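You operate a simulated robot arm through the tools that you are given. There is no shell and no other tool. Be economical: measure what you need, move in short steps, check, and stop when the job is done.

You run a simulated robot arm. Do the job below in one go: nothing can be reset, and whatever is moved stays where it is left.

Task
Connect the blue tube and give it air at the blue mark.
Fine: plug into the blue tube socket first; open the red air lever, set the black air knob by the gauge, open the yellow air lever last; both stay open.

It is judged by the outcome, as a careful person would: the job done as asked, and still so three seconds after it is handed in. It fails if anything else is knocked over, pushed out of place, dropped, spilled or broken.

Robot
A 6-joint arm with a two-finger parallel gripper, fixed in place. Base frame: the origin is at the foot of the arm, x ahead of it, y to its left, z up. Units: mm, rad, N and s.
With the tool pointing down near the work surface it reaches from about 240 to 660 mm from the base axis. Its first joint turns from -1.152 to 1.152 rad. Payload 2.9 kg.
The TCP is the grasp point between the finger pads, 30 mm short of the fingertips. In the tool frame z runs along the fingers and y along their closing line. The gripper opens to 110 mm. The fingers are 20 mm wide and 10 mm thick; the gripper's body (48 by 112 mm) begins 55 mm behind the TCP.
Orientation is that of the tool frame in the base frame, as a unit quaternion [w, x, y, z]. With the fingers straight down and closing along the base's y, the tool's x points along the base's -x, its y along +y and its z along -z.

Tools
- The arm moves only by the tool play_rows. Its argument "steps" is a list of rows, each an object (a shift or turn left out is 0, a gripper value left out holds the last) with "linear": the shift along the tool's x, y, z in mm, a list of three; "turn": the turn, a rotation vector about the tool's x, y, z in rad, a list of three; "jaw": the gripper command, from -1 (fully open) to 1 (shut), values between in proportion. In form: [{"linear": [x, y, z], "turn": [wx, wy, wz], "jaw": jaw}, ...]. A call has 1 to 20 rows; each row is the pose to reach, as a shift and turn from the pose commanded when the call began, along the tool's axes at that moment. Rows are played at 5 a second. More than 50 mm and 0.15 rad between two rows, or a gripper value outside its range, and nothing of the call is played. A pose out of reach is approached as far as the arm can. The call stops where the force on the tool passes 40 N (or 10 N more than at its start, if that is more) or the arm is blocked; 0.2 s more then pass. Each finger travels about 108 mm/s and halts on what it meets, pressing with about 41 N; the grip force reading is that of the motor and also rises with nothing between the fingers. The clock runs only during rows and for 0.2 s after the last one: add rows that repeat a pose to give the fingers time. It gives the time, the measured TCP pose, the force on the tool (base axes), the opening and the grip force at its end, in the units of the frame above (readings bear some noise).
- Cameras (640 x 400 px; columns grow to the right, rows downward): "scene" is fixed at [98, 448.4, 1404.9]; the picture's right is [-0.53, -0.85, 0.00], its down [-0.33, 0.20, -0.92] and it looks along [0.78, -0.49, -0.38] (base axes); focal length 248 px, centre (320, 200). "wrist" rides on the gripper at [72, 17, -103] in the tool frame; the picture's right is [-0.23, 0.97, 0.00], its down [-0.76, -0.18, -0.62] and it looks along [-0.61, -0.14, 0.78] (tool axes); focal length 222 px, centre (320, 200). There is no depth. A picture from a camera that has moved, and an enlarged one, comes with that camera's place and axes in the base frame and with its lens.
- snapshot(camera): a new picture of that camera. It takes no simulated time.
- close_up(camera, box): a new picture of the part [left, top, right, bottom] of that camera's present view, enlarged. It takes no simulated time.
- close_job(): hands the job in; it is judged then, once.

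Work in short steps. Places have to be worked out from the pictures, the camera data and where the tool is seen: move nearer, look again, correct. Check each grasp and each placing, and mend what went wrong. You have 120 turns and 68 pictures in all, those below and enlarged ones among them. Open the gripper and draw the arm clear of the work before you hand the job in, unless the task says otherwise; then end with one line.

The tools are called after "Call:" as a command line: name --argument value ..., lists and objects as JSON in quotes. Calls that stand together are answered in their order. play_rows: Moves the arm, as the interface text tells. Its arguments: {"type":"object","properties":{"steps":{"type":"array"}},"required":["steps"]} The other tools are called the same way: snapshot (camera) takes a picture; close_up (camera, box) takes an enlarged picture of a part of a camera's view; close_job () hands the job in.

At the start:

```text
time_s: 0.0
tcp_pos: [298.6, 108.5, 1350.1]
tcp_rot: [0.002, 0.0, 1.0, 0.0]
wrist_force: [0.8, 0.9, -1.2]
finger_gap: 110.1
grasp_force: 0.1
```

scene: 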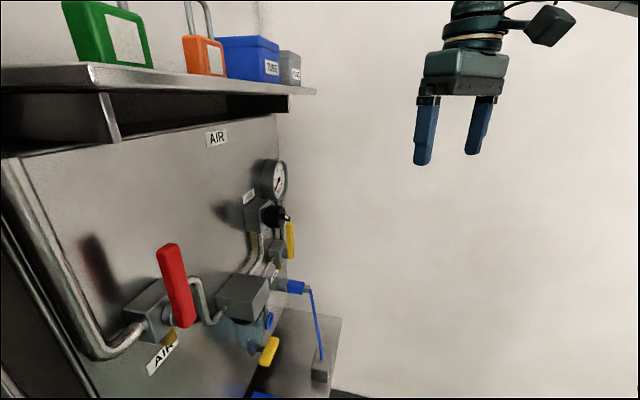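
wrist: 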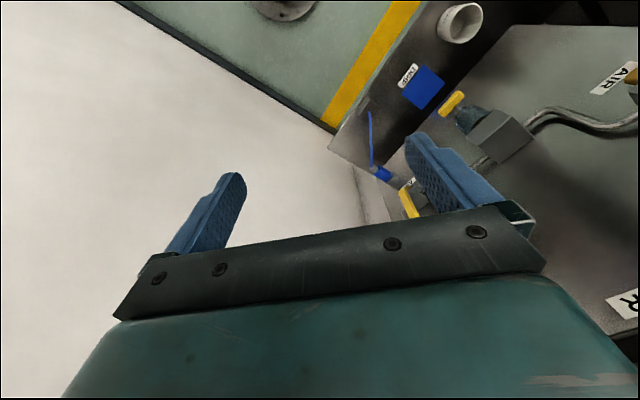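

I start by enlarging the scene to see the tube, socket, levers and gauge.

Call:
close_up --camera "scene" --box '[200, 150, 360, 250]'

Call:
close_up --camera "scene" --box '[200, 250, 360, 400]'

Call:
close_up --camera "wrist" --box '[320, 0, 640, 220]'

```text
4.00 times, centred on (280, 200) of scene
camera zoom: at [98.0, 448.4, 1404.9], right [-0.53, -0.85, 0.0], down [-0.33, 0.2, -0.92], along [0.78, -0.49, -0.38], focal length 991 px, centre (480, 200)
```

zoom: 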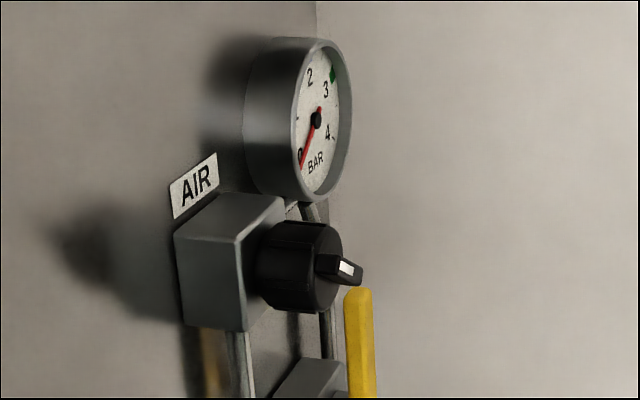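

```text
2.67 times, centred on (280, 325) of scene
camera zoom: at [98.0, 448.4, 1404.9], right [-0.53, -0.85, 0.0], down [-0.33, 0.2, -0.92], along [0.78, -0.49, -0.38], focal length 661 px, centre (427, -133)
```

zoom: 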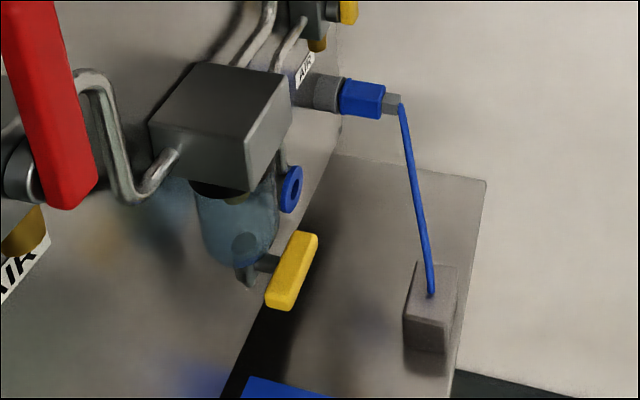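

```text
1.82 times, centred on (480, 110) of wrist
camera zoom: at [226.5, 125.1, 1454.2], right [0.23, 0.97, 0.0], down [0.76, -0.18, 0.63], along [0.61, -0.14, -0.78], focal length 404 px, centre (29, 364)
```

zoom: 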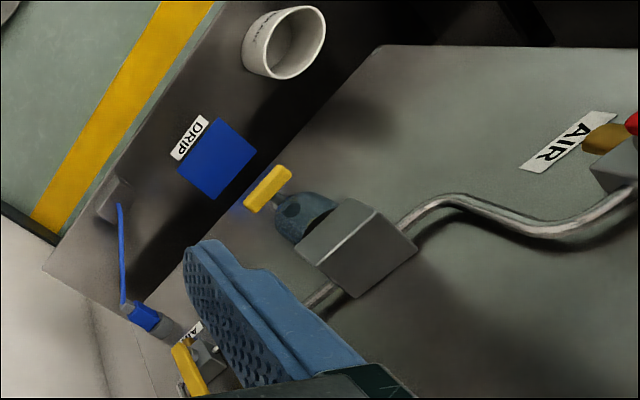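

Rough triangulation: the panel is a vertical plane turned about 45° (its normal faces the base), roughly 620 mm out; the gauge is near z 1235, the plug near (585,220,930). I'll turn the hand to face the panel and look closer.

Call:
play_rows --steps '[{"linear": [3, 6, 30], "turn": [0, 0, -0.13]}, {"linear": [6, 12, 60], "turn": [0, 0, -0.26]}, {"linear": [9, 18, 90], "turn": [0, 0, -0.39]}, {"linear": [12, 24, 120], "turn": [0, 0, -0.52]}, {"linear": [14, 28, 140], "turn": [0, 0, -0.65]}, {"linear": [16, 32, 150], "turn": [0, 0, -0.785]}, {"linear": [16, 32, 150], "turn": [0, 0, -0.785]}]'

Call:
play_rows --steps '[{"turn": [0, -0.14, 0]}, {"turn": [0, -0.28, 0]}, {"turn": [0, -0.42, 0]}, {"turn": [0, -0.56, 0]}, {"turn": [0, -0.7, 0]}, {"turn": [0, -0.785, 0]}, {"turn": [0, -0.785, 0]}]'

Call:
snapshot --camera "wrist"

Call:
snapshot --camera "scene"

```text
time_s: 1.6
tcp_pos: [282.9, 140.6, 1199.3]
tcp_rot: [0.002, -0.383, 0.924, 0.0]
wrist_force: [-0.3, -0.9, -0.3]
finger_gap: 110.2
grasp_force: 0.0
```

```text
time_s: 3.2
tcp_pos: [282.7, 141.2, 1200.1]
tcp_rot: [0.355, -0.354, 0.853, 0.147]
wrist_force: [0.0, -1.4, 0.9]
finger_gap: 110.3
grasp_force: 0.0
```

```text
62 pictures are left
camera wrist: at [182.9, 64.5, 1222.4], right [-0.58, 0.8, 0.16], down [0.19, -0.06, 0.98], along [0.8, 0.59, -0.12], focal length 222 px, centre (320, 200)
```

wrist: 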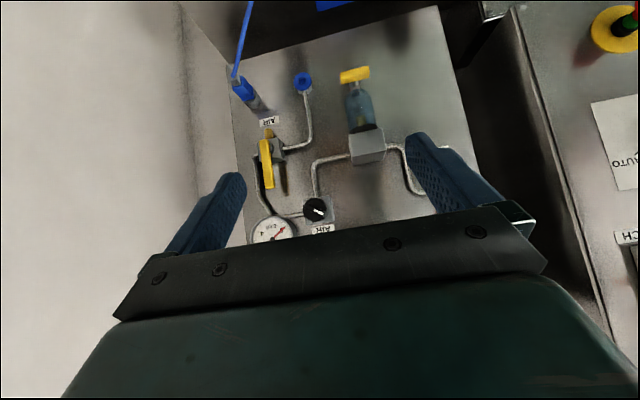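

```text
61 pictures are left
```

scene: 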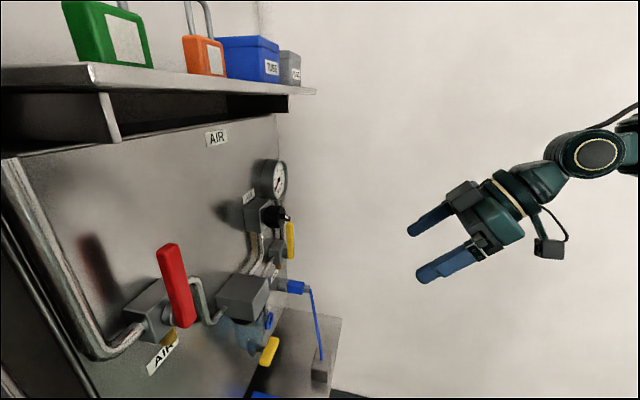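

The schematic is visible now; I enlarge the plug/socket area and the gauge.

Call:
close_up --camera "wrist" --box '[190, 50, 350, 150]'

Call:
close_up --camera "wrist" --box '[230, 160, 350, 250]'

Call:
close_up --camera "wrist" --box '[200, 0, 520, 200]'

Call:
close_up --camera "scene" --box '[250, 150, 300, 220]'

```text
4.00 times, centred on (270, 100) of wrist
camera zoom: at [182.9, 64.5, 1222.4], right [-0.58, 0.8, 0.16], down [0.19, -0.06, 0.98], along [0.8, 0.59, -0.12], focal length 888 px, centre (520, 600)
```

zoom: 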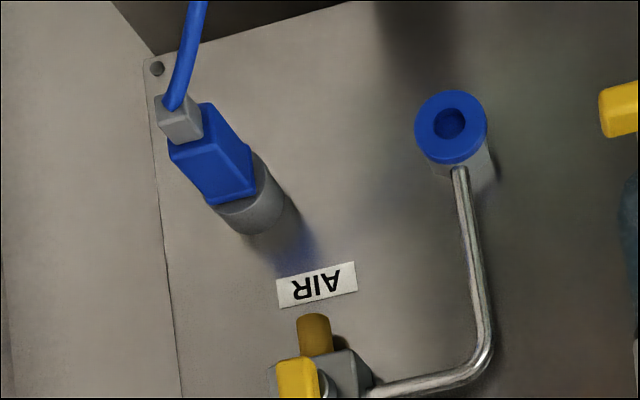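

```text
4.44 times, centred on (290, 205) of wrist
camera zoom: at [182.9, 64.5, 1222.4], right [-0.58, 0.8, 0.16], down [0.19, -0.06, 0.98], along [0.8, 0.59, -0.12], focal length 987 px, centre (453, 178)
```

zoom: 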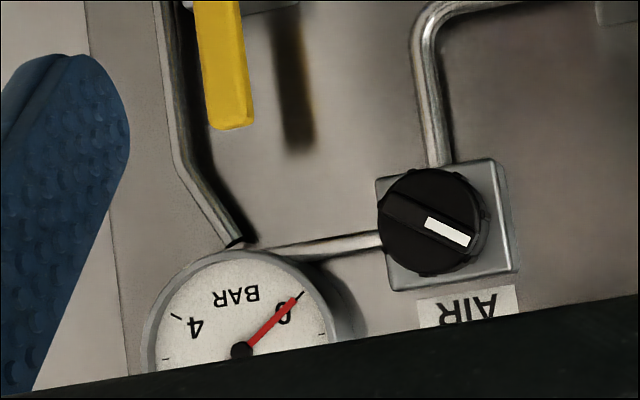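

```text
2.00 times, centred on (360, 100) of wrist
camera zoom: at [182.9, 64.5, 1222.4], right [-0.58, 0.8, 0.16], down [0.19, -0.06, 0.98], along [0.8, 0.59, -0.12], focal length 444 px, centre (240, 400)
```

zoom: 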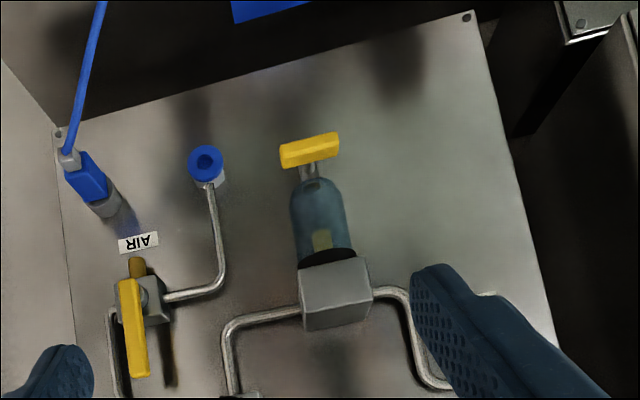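

```text
5.71 times, centred on (275, 185) of scene
camera zoom: at [98.0, 448.4, 1404.9], right [-0.53, -0.85, 0.0], down [-0.33, 0.2, -0.92], along [0.78, -0.49, -0.38], focal length 1416 px, centre (577, 286)
```

zoom: 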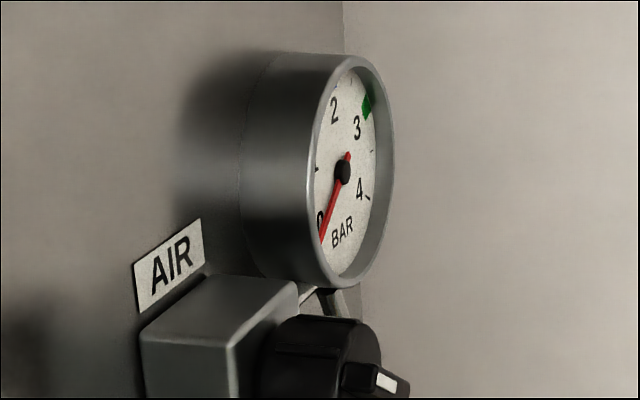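

Socket ring face ≈ (523,321,920), plug centre ≈ (588,217,926), plug axis along the panel normal (45°). I move closer in front for a better look at plug, socket and gauge.

Call:
play_rows --steps '[{"linear": [7, -17, 38]}, {"linear": [14, -33, 75]}, {"linear": [21, -50, 113]}, {"linear": [28, -67, 151]}, {"linear": [35, -83, 189]}, {"linear": [42, -100, 226]}, {"linear": [42, -100, 226]}]'

Call:
snapshot --camera "wrist"

Call:
close_up --camera "scene" --box '[240, 230, 400, 330]'

```text
time_s: 4.8
tcp_pos: [446.6, 162.0, 1009.9]
tcp_rot: [0.354, -0.354, 0.853, 0.146]
wrist_force: [-0.6, -0.2, -1.1]
finger_gap: 109.9
grasp_force: 0.0
```

```text
56 pictures are left
camera wrist: at [348.2, 85.8, 1032.1], right [-0.58, 0.8, 0.16], down [0.19, -0.06, 0.98], along [0.8, 0.59, -0.12], focal length 222 px, centre (320, 200)
```

wrist: 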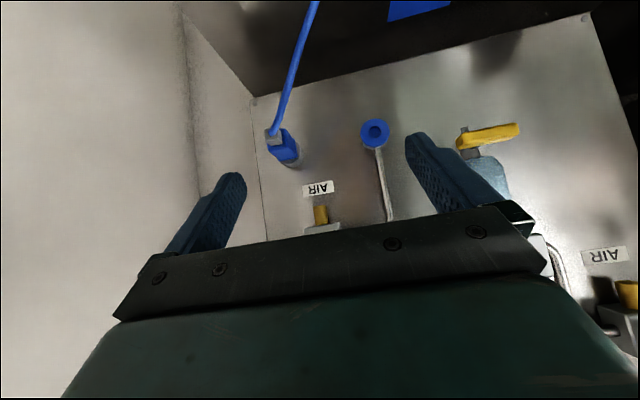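

```text
4.00 times, centred on (320, 280) of scene
camera zoom: at [98.1, 448.4, 1404.9], right [-0.53, -0.85, 0.0], down [-0.33, 0.2, -0.92], along [0.78, -0.49, -0.38], focal length 991 px, centre (320, -120)
```

zoom: 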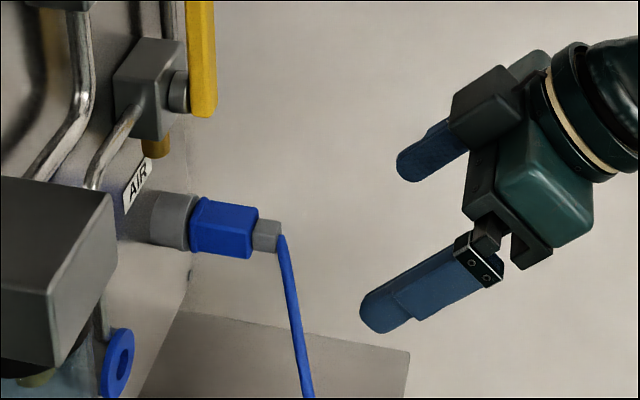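

Call:
close_up --camera "wrist" --box '[240, 90, 400, 190]'

```text
4.00 times, centred on (320, 140) of wrist
camera zoom: at [348.2, 85.8, 1032.1], right [-0.58, 0.8, 0.16], down [0.19, -0.06, 0.98], along [0.8, 0.59, -0.12], focal length 888 px, centre (320, 440)
```

zoom: 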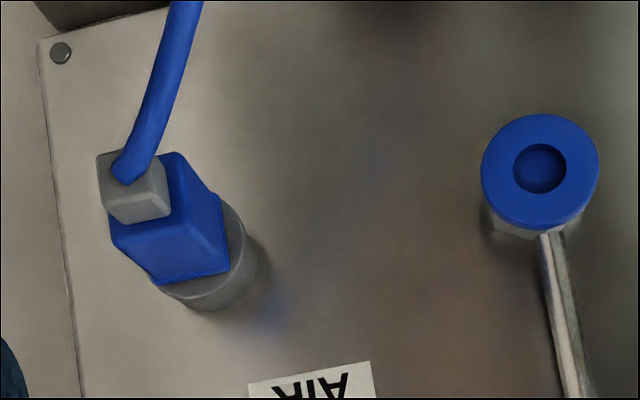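

Refined: plug body spans r 546–586 along the panel normal, a=261, z≈924 (24 mm square); socket ring face at r=597, a=142.8, z≈922, hole about 17 mm. The side wall is near a=331. I pre-shape the jaw and move to the pre-grasp, 60 mm short along the tool axis.

Call:
play_rows --steps '[{"linear": [-10, -20, 27], "jaw": -0.09}, {"linear": [-20, -40, 55], "jaw": -0.09}, {"linear": [-31, -60, 83], "jaw": -0.09}, {"linear": [-31, -60, 83], "jaw": -0.09}, {"linear": [-31, -60, 83], "jaw": -0.09}]'

Call:
snapshot --camera "wrist"

Call:
close_up --camera "scene" --box '[240, 230, 400, 330]'

```text
time_s: 6.0
tcp_pos: [545.6, 176.2, 973.5]
tcp_rot: [0.355, -0.353, 0.854, 0.145]
wrist_force: [1.7, -1.0, 0.6]
finger_gap: 60.3
grasp_force: 0.1
```

```text
53 pictures are left
camera wrist: at [447.7, 99.7, 996.8], right [-0.58, 0.8, 0.16], down [0.19, -0.06, 0.98], along [0.8, 0.59, -0.12], focal length 222 px, centre (320, 200)
```

wrist: 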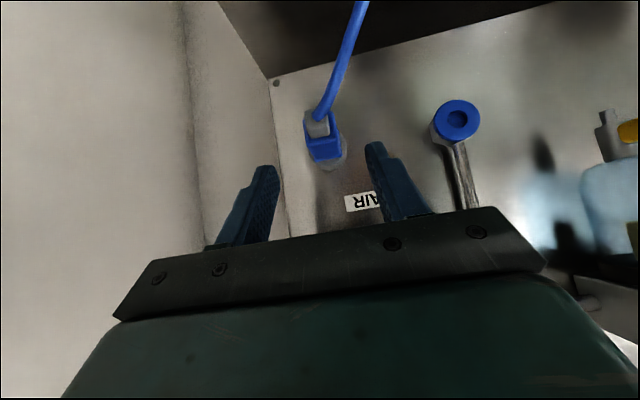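

```text
4.00 times, centred on (320, 280) of scene
camera zoom: at [98.0, 448.4, 1404.9], right [-0.53, -0.85, 0.0], down [-0.33, 0.2, -0.92], along [0.78, -0.49, -0.38], focal length 991 px, centre (320, -120)
```

zoom: 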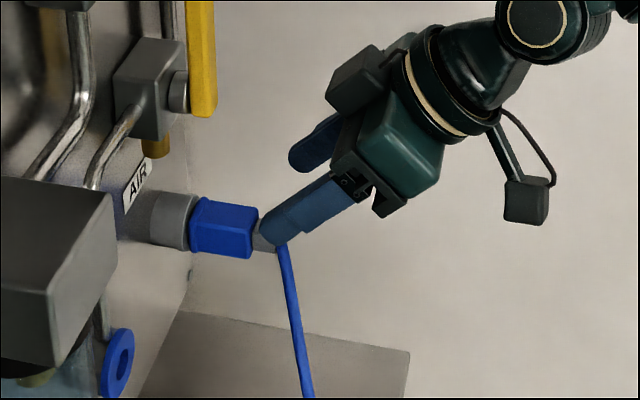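

Aligned. I advance 60 mm along the tool and check before closing.

Call:
play_rows --steps '[{"linear": [0, 0, 20]}, {"linear": [0, 0, 40]}, {"linear": [0, 0, 60]}, {"linear": [0, 0, 60]}]'

Call:
close_up --camera "scene" --box '[240, 230, 400, 330]'

Call:
close_up --camera "wrist" --box '[200, 80, 440, 230]'

```text
time_s: 7.0
tcp_pos: [576.7, 207.7, 932.2]
tcp_rot: [0.355, -0.354, 0.853, 0.146]
wrist_force: [0.0, -0.1, 0.7]
finger_gap: 60.0
grasp_force: 0.0
```

```text
4.00 times, centred on (320, 280) of scene
camera zoom: at [98.0, 448.4, 1404.9], right [-0.53, -0.85, 0.0], down [-0.33, 0.2, -0.92], along [0.78, -0.49, -0.38], focal length 991 px, centre (320, -120)
```

zoom: 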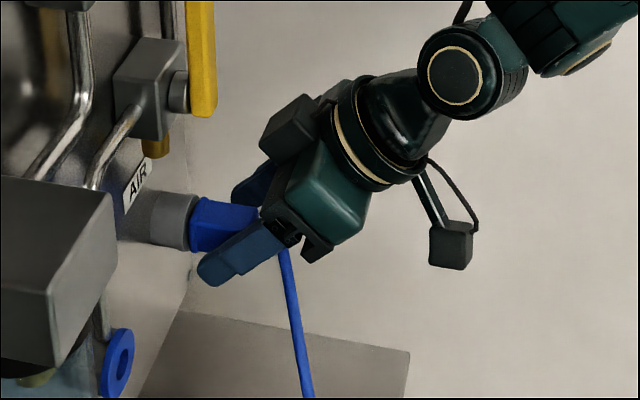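

```text
2.67 times, centred on (320, 155) of wrist
camera zoom: at [477.6, 130.7, 954.1], right [-0.58, 0.8, 0.16], down [0.19, -0.06, 0.98], along [0.8, 0.59, -0.12], focal length 592 px, centre (320, 320)
```

zoom: 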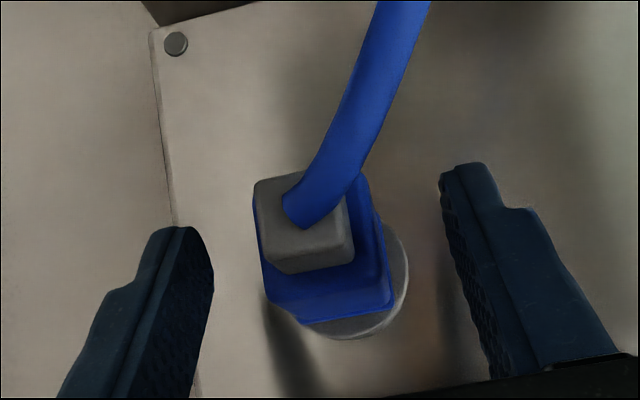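

The fingers straddle the plug evenly. I close on it.

Call:
play_rows --steps '[{"jaw": 0.3}, {"jaw": 0.6}, {"jaw": 1}, {"jaw": 1}]'

Call:
close_up --camera "wrist" --box '[200, 80, 440, 230]'

```text
time_s: 8.0
tcp_pos: [575.3, 208.1, 931.9]
tcp_rot: [0.354, -0.354, 0.853, 0.147]
wrist_force: [-5.7, 4.1, 1.2]
finger_gap: 24.9
grasp_force: 41.2
```

```text
2.67 times, centred on (320, 155) of wrist
camera zoom: at [477.0, 131.1, 954.2], right [-0.58, 0.8, 0.16], down [0.19, -0.06, 0.98], along [0.79, 0.6, -0.12], focal length 592 px, centre (320, 320)
```

zoom: 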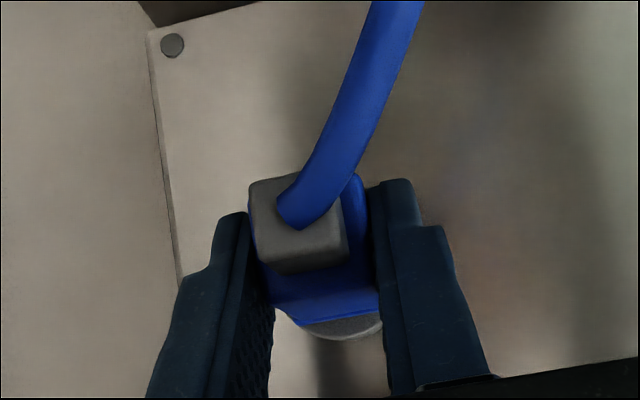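

Gripped (24.9 mm, 41 N). I pull straight out along the panel normal.

Call:
play_rows --steps '[{"linear": [3.5, 0, -3.5], "jaw": 1}, {"linear": [7, 0, -7], "jaw": 1}, {"linear": [14, 0, -14], "jaw": 1}, {"linear": [21, 0, -21], "jaw": 1}, {"linear": [28, 0, -28], "jaw": 1}, {"linear": [35, 0, -35], "jaw": 1}, {"linear": [42.4, 0, -42.4], "jaw": 1}, {"linear": [42.4, 0, -42.4], "jaw": 1}]'

Call:
close_up --camera "scene" --box '[240, 230, 400, 330]'

Call:
snapshot --camera "wrist"

```text
time_s: 9.8
tcp_pos: [532.0, 164.5, 932.5]
tcp_rot: [0.355, -0.353, 0.853, 0.146]
wrist_force: [0.1, -0.8, 0.2]
finger_gap: 25.2
grasp_force: 41.3
```

```text
4.00 times, centred on (320, 280) of scene
camera zoom: at [98.0, 448.4, 1404.9], right [-0.53, -0.85, 0.0], down [-0.33, 0.2, -0.92], along [0.78, -0.49, -0.38], focal length 991 px, centre (320, -120)
```

zoom: 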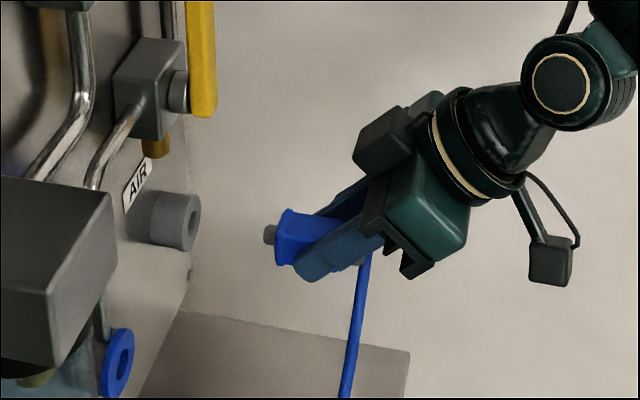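

```text
47 pictures are left
camera wrist: at [434.5, 87.8, 954.6], right [-0.58, 0.8, 0.16], down [0.19, -0.06, 0.98], along [0.8, 0.59, -0.12], focal length 222 px, centre (320, 200)
```

wrist: 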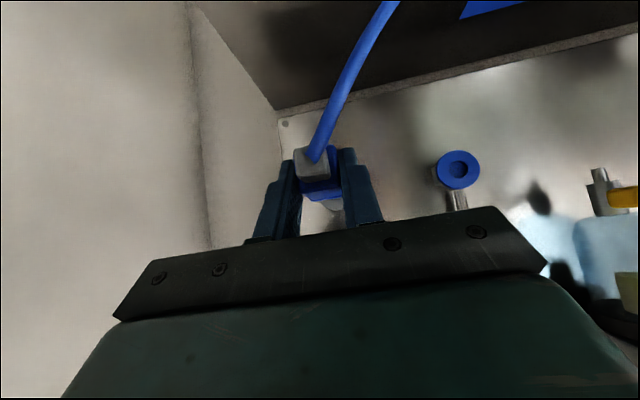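

The plug is free (short nose of about 12 mm). I move it sideways in front of the blue socket, still 55–60 mm out.

Call:
play_rows --steps '[{"linear": [0, 20, 0], "jaw": 1}, {"linear": [0, 50, 0], "jaw": 1}, {"linear": [0, 80, 0], "jaw": 1}, {"linear": [0, 105, 0], "jaw": 1}, {"linear": [0, 117, 0], "jaw": 1}, {"linear": [0, 117, 0], "jaw": 1}]'

Call:
close_up --camera "scene" --box '[220, 250, 360, 340]'

Call:
snapshot --camera "wrist"

```text
time_s: 11.2
tcp_pos: [451.5, 247.2, 932.6]
tcp_rot: [0.354, -0.354, 0.853, 0.146]
wrist_force: [-0.4, 0.2, -0.2]
finger_gap: 24.9
grasp_force: 41.5
```

```text
4.44 times, centred on (290, 295) of scene
camera zoom: at [98.0, 448.4, 1404.9], right [-0.53, -0.85, 0.0], down [-0.33, 0.2, -0.92], along [0.78, -0.49, -0.38], focal length 1101 px, centre (453, -222)
```

zoom: 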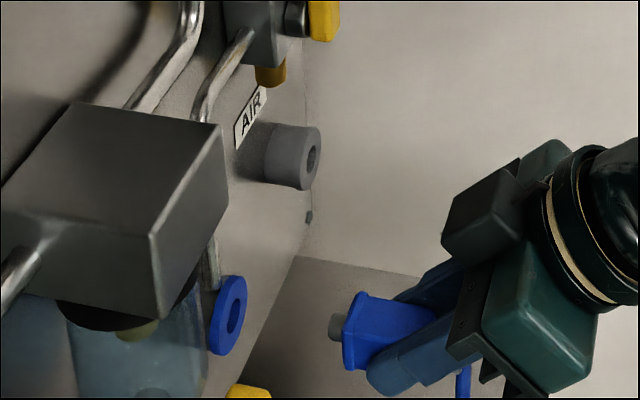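

```text
45 pictures are left
camera wrist: at [352.5, 169.9, 955.1], right [-0.57, 0.8, 0.16], down [0.19, -0.06, 0.98], along [0.8, 0.59, -0.12], focal length 222 px, centre (320, 200)
```

wrist: 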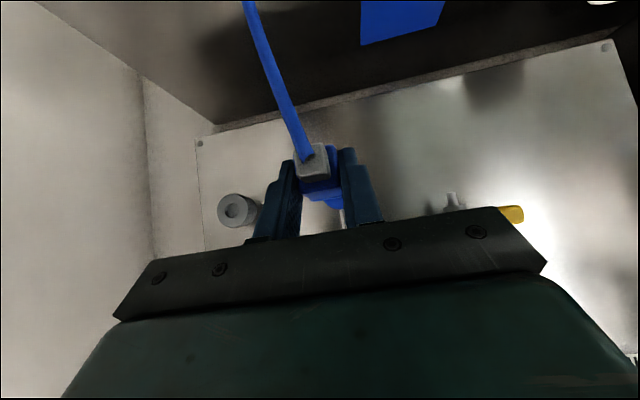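

I shift so the holder and the blue ring sit symmetrically in one wrist picture, to measure their relative offset precisely.

Call:
play_rows --steps '[{"linear": [0, -20, 0], "jaw": 1}, {"linear": [0, -45, 0], "jaw": 1}, {"linear": [0, -56, 0], "jaw": 1}, {"linear": [0, -56, 0], "jaw": 1}]'

Call:
close_up --camera "wrist" --box '[230, 120, 430, 245]'

```text
time_s: 12.2
tcp_pos: [488.4, 205.8, 933.2]
tcp_rot: [0.354, -0.354, 0.853, 0.147]
wrist_force: [-0.4, -0.4, -0.5]
finger_gap: 24.8
grasp_force: 41.0
```

```text
3.20 times, centred on (330, 182) of wrist
camera zoom: at [390.9, 130.0, 954.5], right [-0.58, 0.8, 0.16], down [0.19, -0.06, 0.98], along [0.8, 0.59, -0.12], focal length 711 px, centre (288, 256)
```

zoom: 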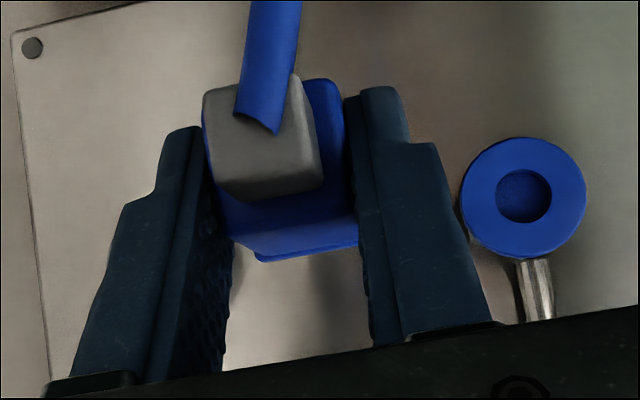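

Ring centre measured at a≈142.3, z≈922.4, the same height as the holder. I line up (57.5 mm sideways) and advance 42 mm to just short of the ring.

Call:
play_rows --steps '[{"linear": [0, 25, 0], "jaw": 1}, {"linear": [0, 50, 0], "jaw": 1}, {"linear": [0, 57.5, 0], "jaw": 1}, {"linear": [-10, 57.5, 10], "jaw": 1}, {"linear": [-20, 57.5, 20], "jaw": 1}, {"linear": [-29.7, 57.5, 29.7], "jaw": 1}, {"linear": [-29.7, 57.5, 29.7], "jaw": 1}]'

Call:
close_up --camera "scene" --box '[230, 285, 330, 350]'

Call:
close_up --camera "wrist" --box '[250, 120, 410, 220]'

```text
time_s: 13.8
tcp_pos: [478.3, 279.0, 931.3]
tcp_rot: [0.354, -0.354, 0.853, 0.147]
wrist_force: [-0.4, -0.1, 0.2]
finger_gap: 24.8
grasp_force: 40.7
```

```text
6.15 times, centred on (280, 318) of scene
camera zoom: at [98.0, 448.4, 1404.9], right [-0.53, -0.85, 0.0], down [-0.33, 0.2, -0.92], along [0.78, -0.49, -0.38], focal length 1525 px, centre (566, -523)
```

zoom: 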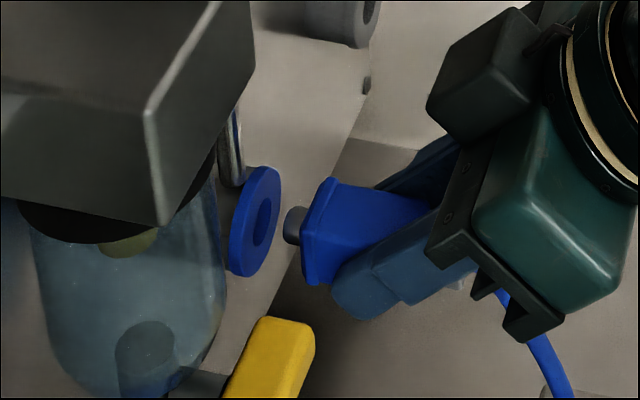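

```text
4.00 times, centred on (330, 170) of wrist
camera zoom: at [380.4, 201.9, 953.8], right [-0.57, 0.8, 0.16], down [0.19, -0.06, 0.98], along [0.8, 0.59, -0.12], focal length 888 px, centre (280, 320)
```

zoom: 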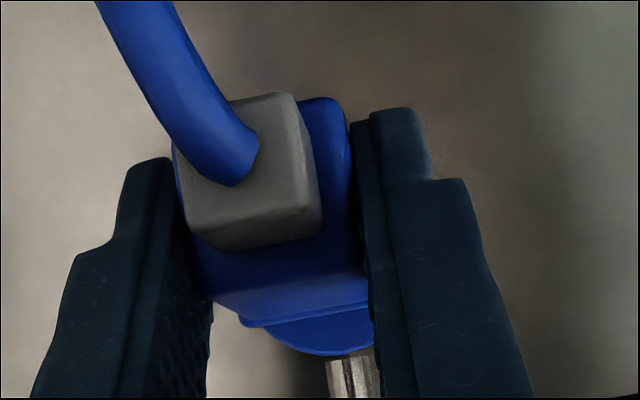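

Extrapolating the plug's nose along its axis in the scene view lands on the hole centre within about 1 mm. I insert slowly.

Call:
play_rows --steps '[{"linear": [-2, 0, 2], "jaw": 1}, {"linear": [-4, 0, 4], "jaw": 1}, {"linear": [-6, 0, 6], "jaw": 1}, {"linear": [-8, 0, 8], "jaw": 1}, {"linear": [-10, 0, 10], "jaw": 1}, {"linear": [-12, 0, 12], "jaw": 1}, {"linear": [-13, 0, 13], "jaw": 1}, {"linear": [-14, 0, 14], "jaw": 1}, {"linear": [-14.8, 0, 14.8], "jaw": 1}, {"linear": [-14.8, 0, 14.8], "jaw": 1}]'

Call:
close_up --camera "scene" --box '[230, 285, 330, 350]'

```text
time_s: 16.0
tcp_pos: [491.7, 290.7, 931.4]
tcp_rot: [0.353, -0.353, 0.854, 0.146]
wrist_force: [-29.1, -18.6, 16.5]
finger_gap: 25.3
grasp_force: 40.6
```

```text
6.15 times, centred on (280, 318) of scene
camera zoom: at [97.0, 447.7, 1405.2], right [-0.53, -0.85, 0.0], down [-0.32, 0.2, -0.92], along [0.78, -0.49, -0.38], focal length 1525 px, centre (566, -523)
```

zoom: 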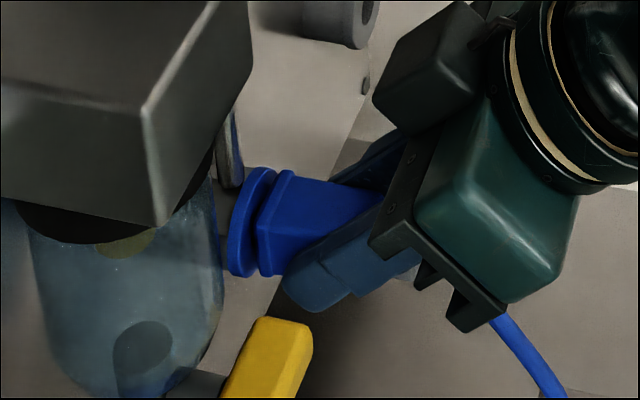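

Nose is about 8 mm in, with about 34 N axial resistance and side loads of +16 N in z and −7 N in a. I ease the lateral misalignment and look at the readings.

Call:
play_rows --steps '[{"linear": [-0.4, 0.4, -0.4], "jaw": 1}, {"linear": [-0.9, 0.8, -0.9], "jaw": 1}, {"linear": [-0.9, 0.8, -0.9], "jaw": 1}]'

```text
time_s: 16.8
tcp_pos: [492.1, 291.8, 932.0]
tcp_rot: [0.352, -0.354, 0.854, 0.145]
wrist_force: [-14.8, -11.8, -3.3]
finger_gap: 25.2
grasp_force: 41.1
```

Side loads dropped. I push further along the axis.

Call:
play_rows --steps '[{"linear": [-0.7, 0, 0.7], "jaw": 1}, {"linear": [-1.4, 0, 1.4], "jaw": 1}, {"linear": [-2.1, 0, 2.1], "jaw": 1}, {"linear": [-2.8, 0, 2.8], "jaw": 1}, {"linear": [-2.8, 0, 2.8], "jaw": 1}]'

Call:
close_up --camera "scene" --box '[230, 285, 330, 350]'

```text
time_s: 18.0
tcp_pos: [493.2, 293.8, 930.7]
tcp_rot: [0.35, -0.354, 0.855, 0.145]
wrist_force: [-21.5, -32.0, 2.5]
finger_gap: 24.9
grasp_force: 41.1
```

```text
6.15 times, centred on (280, 318) of scene
camera zoom: at [97.4, 447.5, 1405.2], right [-0.53, -0.85, 0.0], down [-0.33, 0.2, -0.92], along [0.78, -0.49, -0.38], focal length 1525 px, centre (566, -523)
```

zoom: 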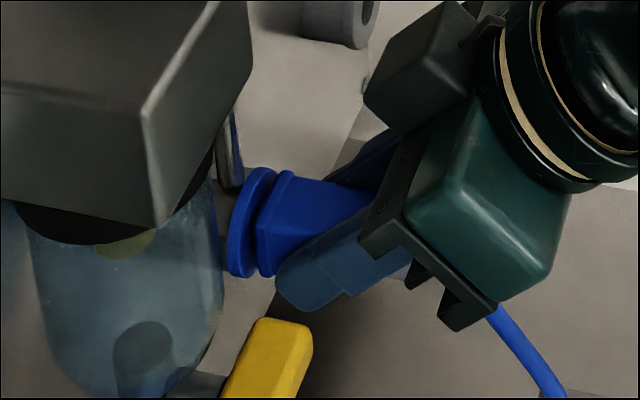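

The fingers slid slightly along the plug, so it may have bottomed. I check from the wrist camera whether the body is flush with the ring.

Call:
close_up --camera "wrist" --box '[260, 130, 400, 220]'

Call:
close_up --camera "scene" --box '[255, 305, 305, 337]'

```text
4.44 times, centred on (330, 175) of wrist
camera zoom: at [394.8, 217.4, 954.8], right [-0.57, 0.8, 0.16], down [0.2, -0.05, 0.98], along [0.8, 0.59, -0.13], focal length 987 px, centre (276, 311)
```

zoom: 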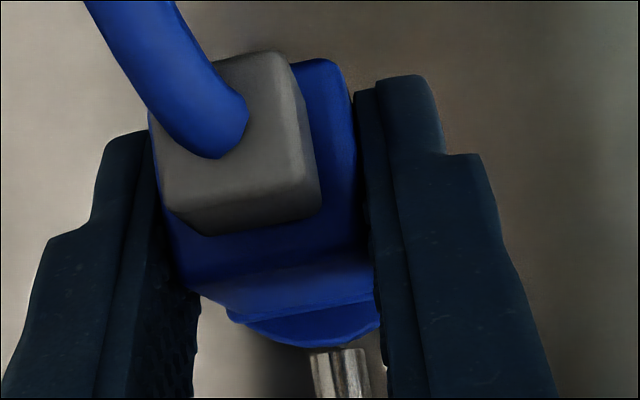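

```text
12.50 times, centred on (280, 321) of scene
camera zoom: at [97.4, 447.5, 1405.2], right [-0.53, -0.85, 0.0], down [-0.33, 0.2, -0.92], along [0.78, -0.49, -0.38], focal length 3098 px, centre (820, -1312)
```

zoom: 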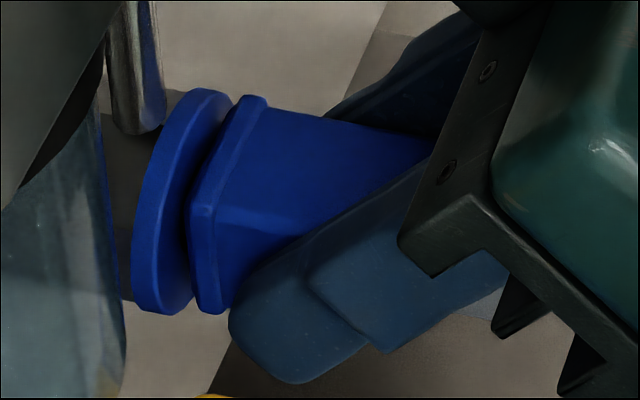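

A gap of a few mm may remain. I hold the push and wiggle slightly up/down and sideways to see whether the plug goes in deeper.

Call:
play_rows --steps '[{"linear": [-0.7, 0, -0.7], "jaw": 1}, {"linear": [-1, 0, -1], "jaw": 1}, {"linear": [0, 0.8, 0], "jaw": 1}, {"linear": [0, 1.5, 0], "jaw": 1}, {"linear": [0.7, 0, 0.7], "jaw": 1}, {"linear": [1, 0, 1], "jaw": 1}, {"linear": [0, -0.8, 0], "jaw": 1}, {"linear": [0, -1.5, 0], "jaw": 1}, {"linear": [0, 0, 0], "jaw": 1}]'

Call:
close_up --camera "scene" --box '[255, 305, 305, 337]'

```text
time_s: 20.0
tcp_pos: [494.3, 293.3, 931.2]
tcp_rot: [0.351, -0.353, 0.855, 0.145]
wrist_force: [-11.8, -20.9, -9.1]
finger_gap: 25.0
grasp_force: 41.1
```

```text
12.50 times, centred on (280, 321) of scene
camera zoom: at [97.9, 447.9, 1405.1], right [-0.53, -0.85, 0.0], down [-0.33, 0.2, -0.92], along [0.78, -0.49, -0.38], focal length 3098 px, centre (820, -1312)
```

zoom: 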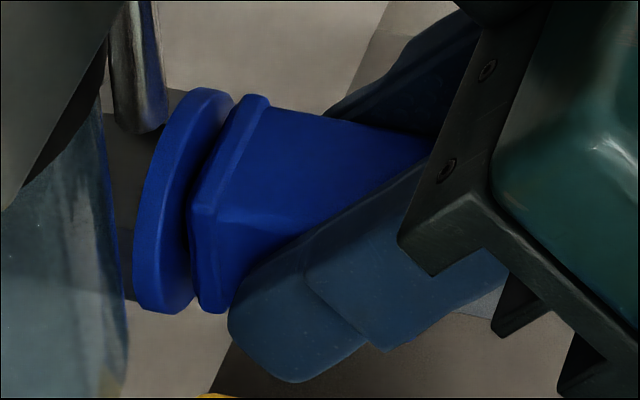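

Both views consistently suggest the plug sits about 2 mm too far toward +a (right side), catching on a step. I back off slightly, shift −2 mm in a, and press again.

Call:
play_rows --steps '[{"linear": [2.0, 0, -2.0], "jaw": 1}, {"linear": [2.5, 0.7, -2.5], "jaw": 1}, {"linear": [2.5, 1.4, -2.5], "jaw": 1}, {"linear": [2.5, 2, -2.5], "jaw": 1}, {"linear": [1.5, 2, -1.5], "jaw": 1}, {"linear": [0.7, 2, -0.7], "jaw": 1}, {"linear": [0, 2, 0], "jaw": 1}, {"linear": [-0.7, 2, 0.7], "jaw": 1}, {"linear": [-0.7, 2, 0.7], "jaw": 1}]'

Call:
close_up --camera "scene" --box '[255, 305, 305, 337]'

```text
time_s: 21.9
tcp_pos: [494.5, 295.5, 931.8]
tcp_rot: [0.351, -0.352, 0.856, 0.142]
wrist_force: [-7.1, -8.8, 6.1]
finger_gap: 25.1
grasp_force: 40.8
stopped in row 9: the force on the tool passed its limit (the readings are from after the stop); the commanded pose is now the measured one
```

```text
12.50 times, centred on (280, 321) of scene
camera zoom: at [97.7, 448.1, 1405.0], right [-0.53, -0.85, 0.0], down [-0.33, 0.2, -0.92], along [0.78, -0.49, -0.38], focal length 3098 px, centre (820, -1312)
```

zoom: 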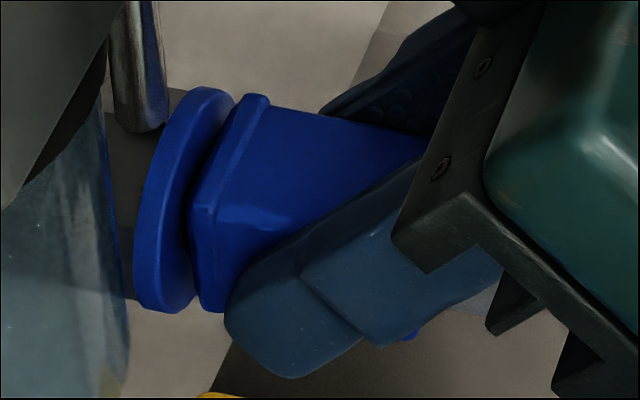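

The plug isn't moving deeper, but the fingertips have now slid forward against its rim, so I can push more firmly. I press in small steps.

Call:
play_rows --steps '[{"linear": [-0.6, 0, 0.6], "jaw": 1}, {"linear": [-1.2, 0, 1.2], "jaw": 1}, {"linear": [-1.6, 0, 1.6], "jaw": 1}, {"linear": [-1.6, 0, 1.6], "jaw": 1}]'

```text
time_s: 22.9
tcp_pos: [495.6, 296.2, 931.5]
tcp_rot: [0.35, -0.353, 0.856, 0.142]
wrist_force: [-23.2, -27.3, 14.3]
finger_gap: 25.2
grasp_force: 41.5
```

Call:
play_rows --steps '[{"linear": [-0.5, 0, 0.5], "jaw": 1}, {"linear": [-1.0, 0, 1.0], "jaw": 1}, {"linear": [-1.5, 0, 1.5], "jaw": 1}, {"linear": [-2, 0, 2], "jaw": 1}]'

Call:
close_up --camera "scene" --box '[255, 305, 305, 337]'

Call:
close_up --camera "wrist" --box '[260, 130, 400, 220]'

```text
time_s: 23.9
tcp_pos: [496.5, 297.1, 930.4]
tcp_rot: [0.351, -0.353, 0.856, 0.142]
wrist_force: [-21.5, -31.5, 10.0]
finger_gap: 25.1
grasp_force: 41.0
```

```text
12.50 times, centred on (280, 321) of scene
camera zoom: at [97.3, 447.4, 1405.3], right [-0.53, -0.85, 0.0], down [-0.33, 0.2, -0.92], along [0.78, -0.49, -0.38], focal length 3098 px, centre (820, -1312)
```

zoom: 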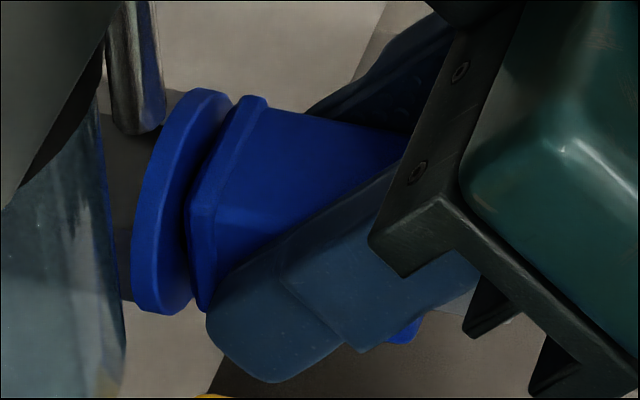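

```text
4.44 times, centred on (330, 175) of wrist
camera zoom: at [397.5, 221.1, 954.3], right [-0.57, 0.81, 0.16], down [0.2, -0.05, 0.98], along [0.8, 0.59, -0.13], focal length 987 px, centre (276, 311)
```

zoom: 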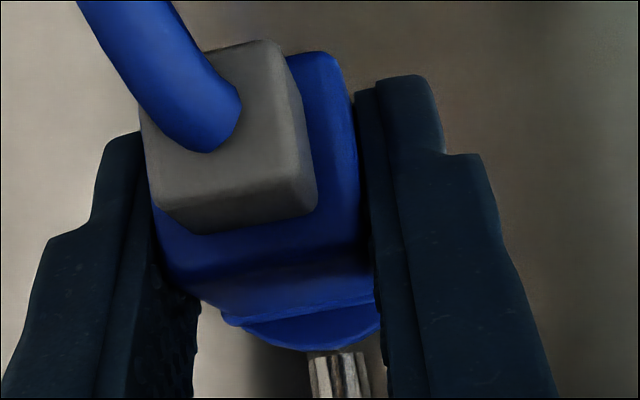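

The plug isn't moving under ~38 N and its position is solid, so it appears bottomed. I unload the push, open the fingers slightly, and see whether it stays put.

Call:
play_rows --steps '[{"linear": [0.6, 0, -0.6], "jaw": 1}, {"linear": [1.2, 0, -1.2], "jaw": 1}, {"linear": [1.2, 0, -1.2], "jaw": 0.45}, {"linear": [1.2, 0, -1.2], "jaw": 0.4}]'

Call:
close_up --camera "scene" --box '[255, 305, 305, 337]'

Call:
close_up --camera "wrist" --box '[260, 130, 400, 220]'

```text
time_s: 24.9
tcp_pos: [496.8, 298.8, 932.3]
tcp_rot: [0.352, -0.353, 0.855, 0.144]
wrist_force: [-0.5, -0.1, 0.7]
finger_gap: 33.0
grasp_force: 0.1
```

```text
12.50 times, centred on (280, 321) of scene
camera zoom: at [98.0, 448.4, 1404.9], right [-0.53, -0.85, 0.0], down [-0.33, 0.2, -0.92], along [0.78, -0.49, -0.38], focal length 3098 px, centre (820, -1312)
```

zoom: 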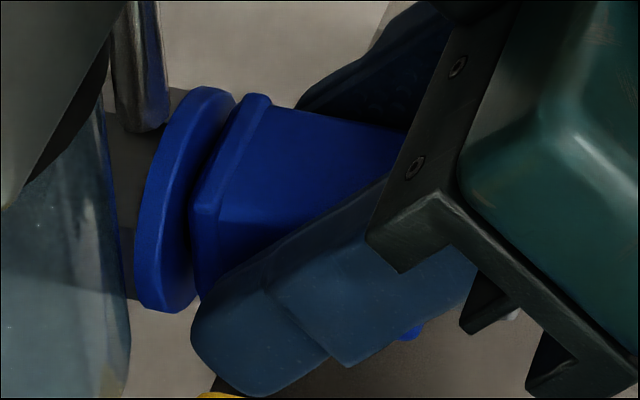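

```text
4.44 times, centred on (330, 175) of wrist
camera zoom: at [397.8, 222.4, 955.4], right [-0.57, 0.81, 0.16], down [0.2, -0.05, 0.98], along [0.8, 0.59, -0.13], focal length 987 px, centre (276, 311)
```

zoom: 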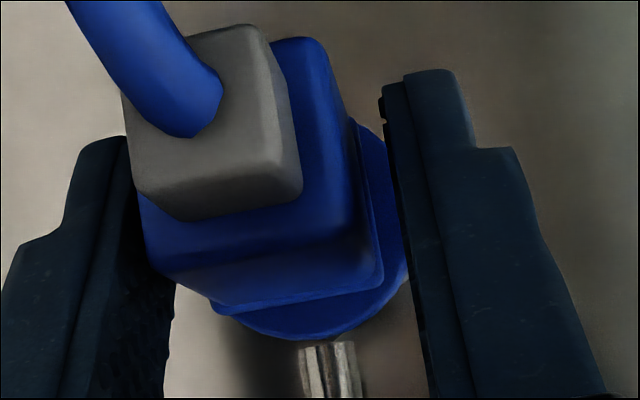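

The plug stays in the ring with the fingers open. I open wider, retreat along the tool axis, and inspect it.

Call:
play_rows --steps '[{"linear": [0, 0, 0], "jaw": 0.1}, {"linear": [0, 0, -5], "jaw": 0}, {"linear": [0, 0, -25], "jaw": 0}, {"linear": [0, 0, -50], "jaw": 0}, {"linear": [0, 0, -80], "jaw": 0}, {"linear": [0, -40, -100], "jaw": 0}, {"linear": [0, -60, -120], "jaw": 0}, {"linear": [0, -60, -120], "jaw": 0}]'

Call:
close_up --camera "scene" --box '[240, 290, 320, 340]'

Call:
snapshot --camera "wrist"

```text
time_s: 26.7
tcp_pos: [477.2, 193.7, 1018.4]
tcp_rot: [0.351, -0.352, 0.856, 0.143]
wrist_force: [0.6, 0.0, -1.1]
finger_gap: 55.2
grasp_force: 0.0
```

```text
8.00 times, centred on (280, 315) of scene
camera zoom: at [98.0, 448.3, 1404.9], right [-0.53, -0.85, 0.0], down [-0.33, 0.2, -0.92], along [0.78, -0.49, -0.38], focal length 1983 px, centre (640, -720)
```

zoom: 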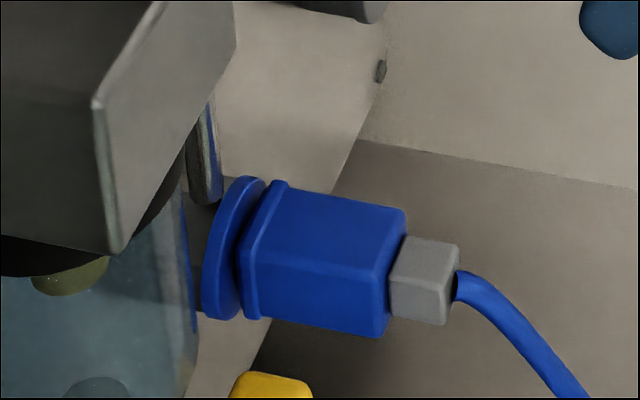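

```text
30 pictures are left
camera wrist: at [378.7, 118.4, 1042.0], right [-0.57, 0.81, 0.16], down [0.2, -0.05, 0.98], along [0.8, 0.59, -0.13], focal length 222 px, centre (320, 200)
```

wrist: 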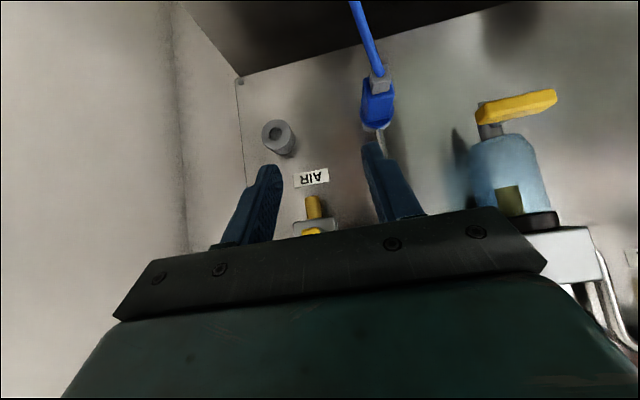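

The plug sits straight and holds; the tube is relaxed. Next I move the camera round to view the red lever region.

Call:
play_rows --steps '[{"linear": [0, 0, -40]}, {"linear": [-10, 20, -80]}, {"linear": [-25, 50, -110]}, {"linear": [-45, 85, -140]}, {"linear": [-65, 120, -165]}, {"linear": [-85, 155, -185]}, {"linear": [-100, 190, -200]}, {"linear": [-106, 215, -212]}, {"linear": [-106, 215, -212]}]'

Call:
snapshot --camera "wrist"

Call:
close_up --camera "scene" --box '[80, 220, 260, 390]'

```text
refused: row 4 steps farther than a row can; nothing moved
```

```text
29 pictures are left
camera wrist: at [378.7, 118.4, 1042.0], right [-0.57, 0.81, 0.16], down [0.2, -0.05, 0.98], along [0.8, 0.59, -0.13], focal length 222 px, centre (320, 200)
```

wrist: 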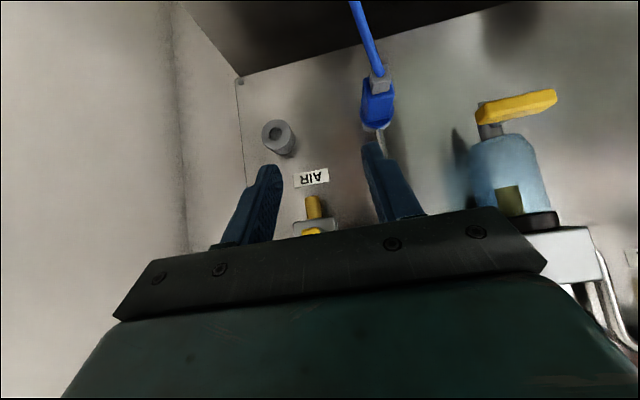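

```text
2.35 times, centred on (170, 305) of scene
camera zoom: at [98.0, 448.3, 1404.9], right [-0.53, -0.85, 0.0], down [-0.33, 0.2, -0.92], along [0.78, -0.49, -0.38], focal length 583 px, centre (673, -47)
```

zoom: 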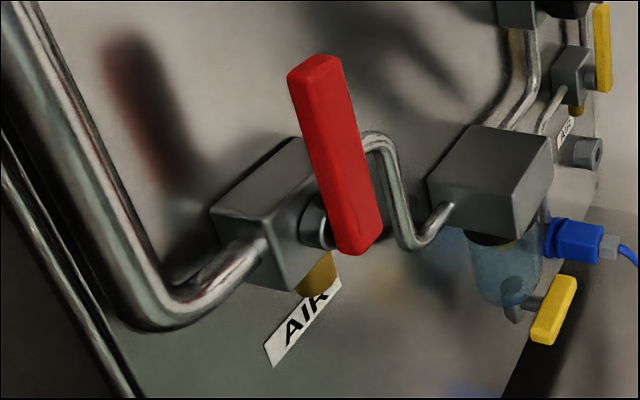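

Red lever is vertical (closed, across the pipe), pivot at its lower end. I redo the move with smaller steps.

Call:
play_rows --steps '[{"linear": [0, 0, -40]}, {"linear": [-10, 20, -75]}, {"linear": [-22, 45, -100]}, {"linear": [-36, 75, -122]}, {"linear": [-50, 105, -142]}, {"linear": [-65, 135, -162]}, {"linear": [-80, 165, -182]}, {"linear": [-95, 195, -200]}, {"linear": [-106, 215, -212]}, {"linear": [-106, 215, -212]}]'

Call:
snapshot --camera "wrist"

```text
time_s: 28.9
tcp_pos: [271.1, 298.2, 1243.8]
tcp_rot: [0.351, -0.353, 0.856, 0.143]
wrist_force: [-0.9, 0.5, 0.4]
finger_gap: 55.0
grasp_force: 0.1
```

```text
27 pictures are left
camera wrist: at [173.9, 222.8, 1267.8], right [-0.57, 0.81, 0.16], down [0.2, -0.05, 0.98], along [0.8, 0.59, -0.13], focal length 222 px, centre (320, 200)
```

wrist: 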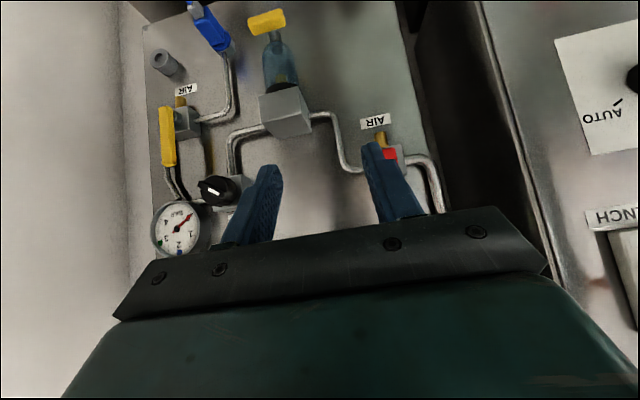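

The gauge face is fully visible now; I enlarge it and the red lever.

Call:
close_up --camera "wrist" --box '[140, 170, 260, 265]'

Call:
close_up --camera "wrist" --box '[330, 100, 450, 220]'

```text
4.21 times, centred on (200, 218) of wrist
camera zoom: at [173.9, 222.8, 1267.8], right [-0.57, 0.81, 0.16], down [0.2, -0.05, 0.98], along [0.8, 0.59, -0.13], focal length 935 px, centre (825, 126)
```

zoom: 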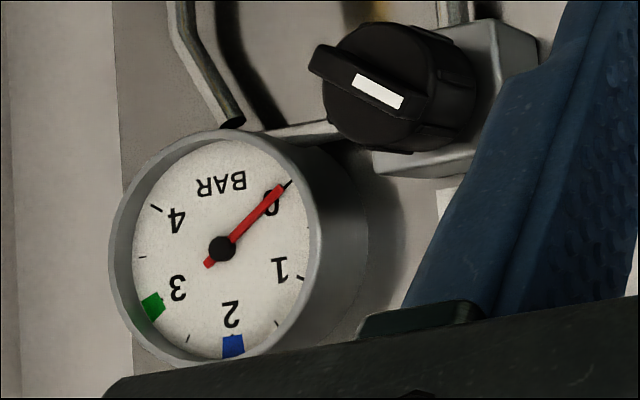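

```text
3.33 times, centred on (390, 160) of wrist
camera zoom: at [173.9, 222.8, 1267.8], right [-0.57, 0.81, 0.16], down [0.2, -0.05, 0.98], along [0.8, 0.59, -0.13], focal length 740 px, centre (87, 333)
```

zoom: 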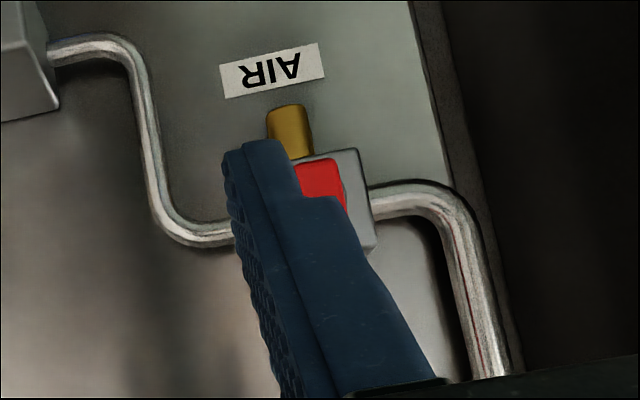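

Blue mark is at 2 bar. Red lever spans z≈1181–1281 at r≈565, a≈−90, pivot near z 1197. The yellow one could only swing away from the wall (toward −a), so I expect both to open that way. I pitch the hand horizontal, close the jaw to a poker, and look again.

Call:
play_rows --steps '[{"turn": [0, -0.13, 0], "jaw": 0.5}, {"turn": [0, -0.26, 0], "jaw": 1}, {"turn": [0, -0.39, 0], "jaw": 1}, {"turn": [0, -0.52, 0], "jaw": 1}, {"turn": [0, -0.65, 0], "jaw": 1}, {"turn": [0, -0.785, 0], "jaw": 1}, {"turn": [0, -0.785, 0], "jaw": 1}]'

Call:
snapshot --camera "wrist"

```text
time_s: 30.5
tcp_pos: [275.3, 296.6, 1242.2]
tcp_rot: [0.652, -0.271, 0.655, 0.267]
wrist_force: [0.3, -1.1, 0.5]
finger_gap: 0.0
grasp_force: 38.0
```

```text
24 pictures are left
camera wrist: at [190.7, 235.6, 1170.8], right [-0.69, 0.69, 0.22], down [-0.32, -0.56, 0.77], along [0.66, 0.45, 0.6], focal length 222 px, centre (320, 200)
```

wrist: 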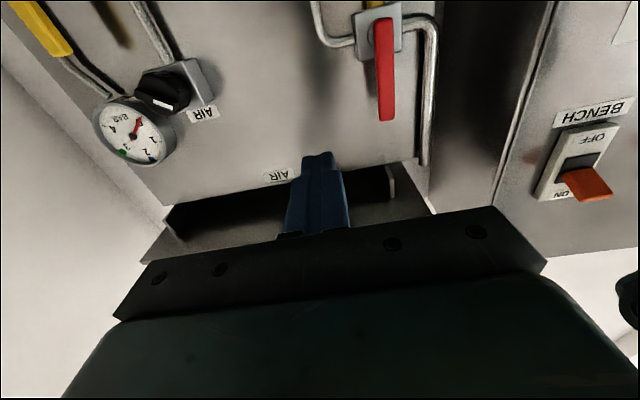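

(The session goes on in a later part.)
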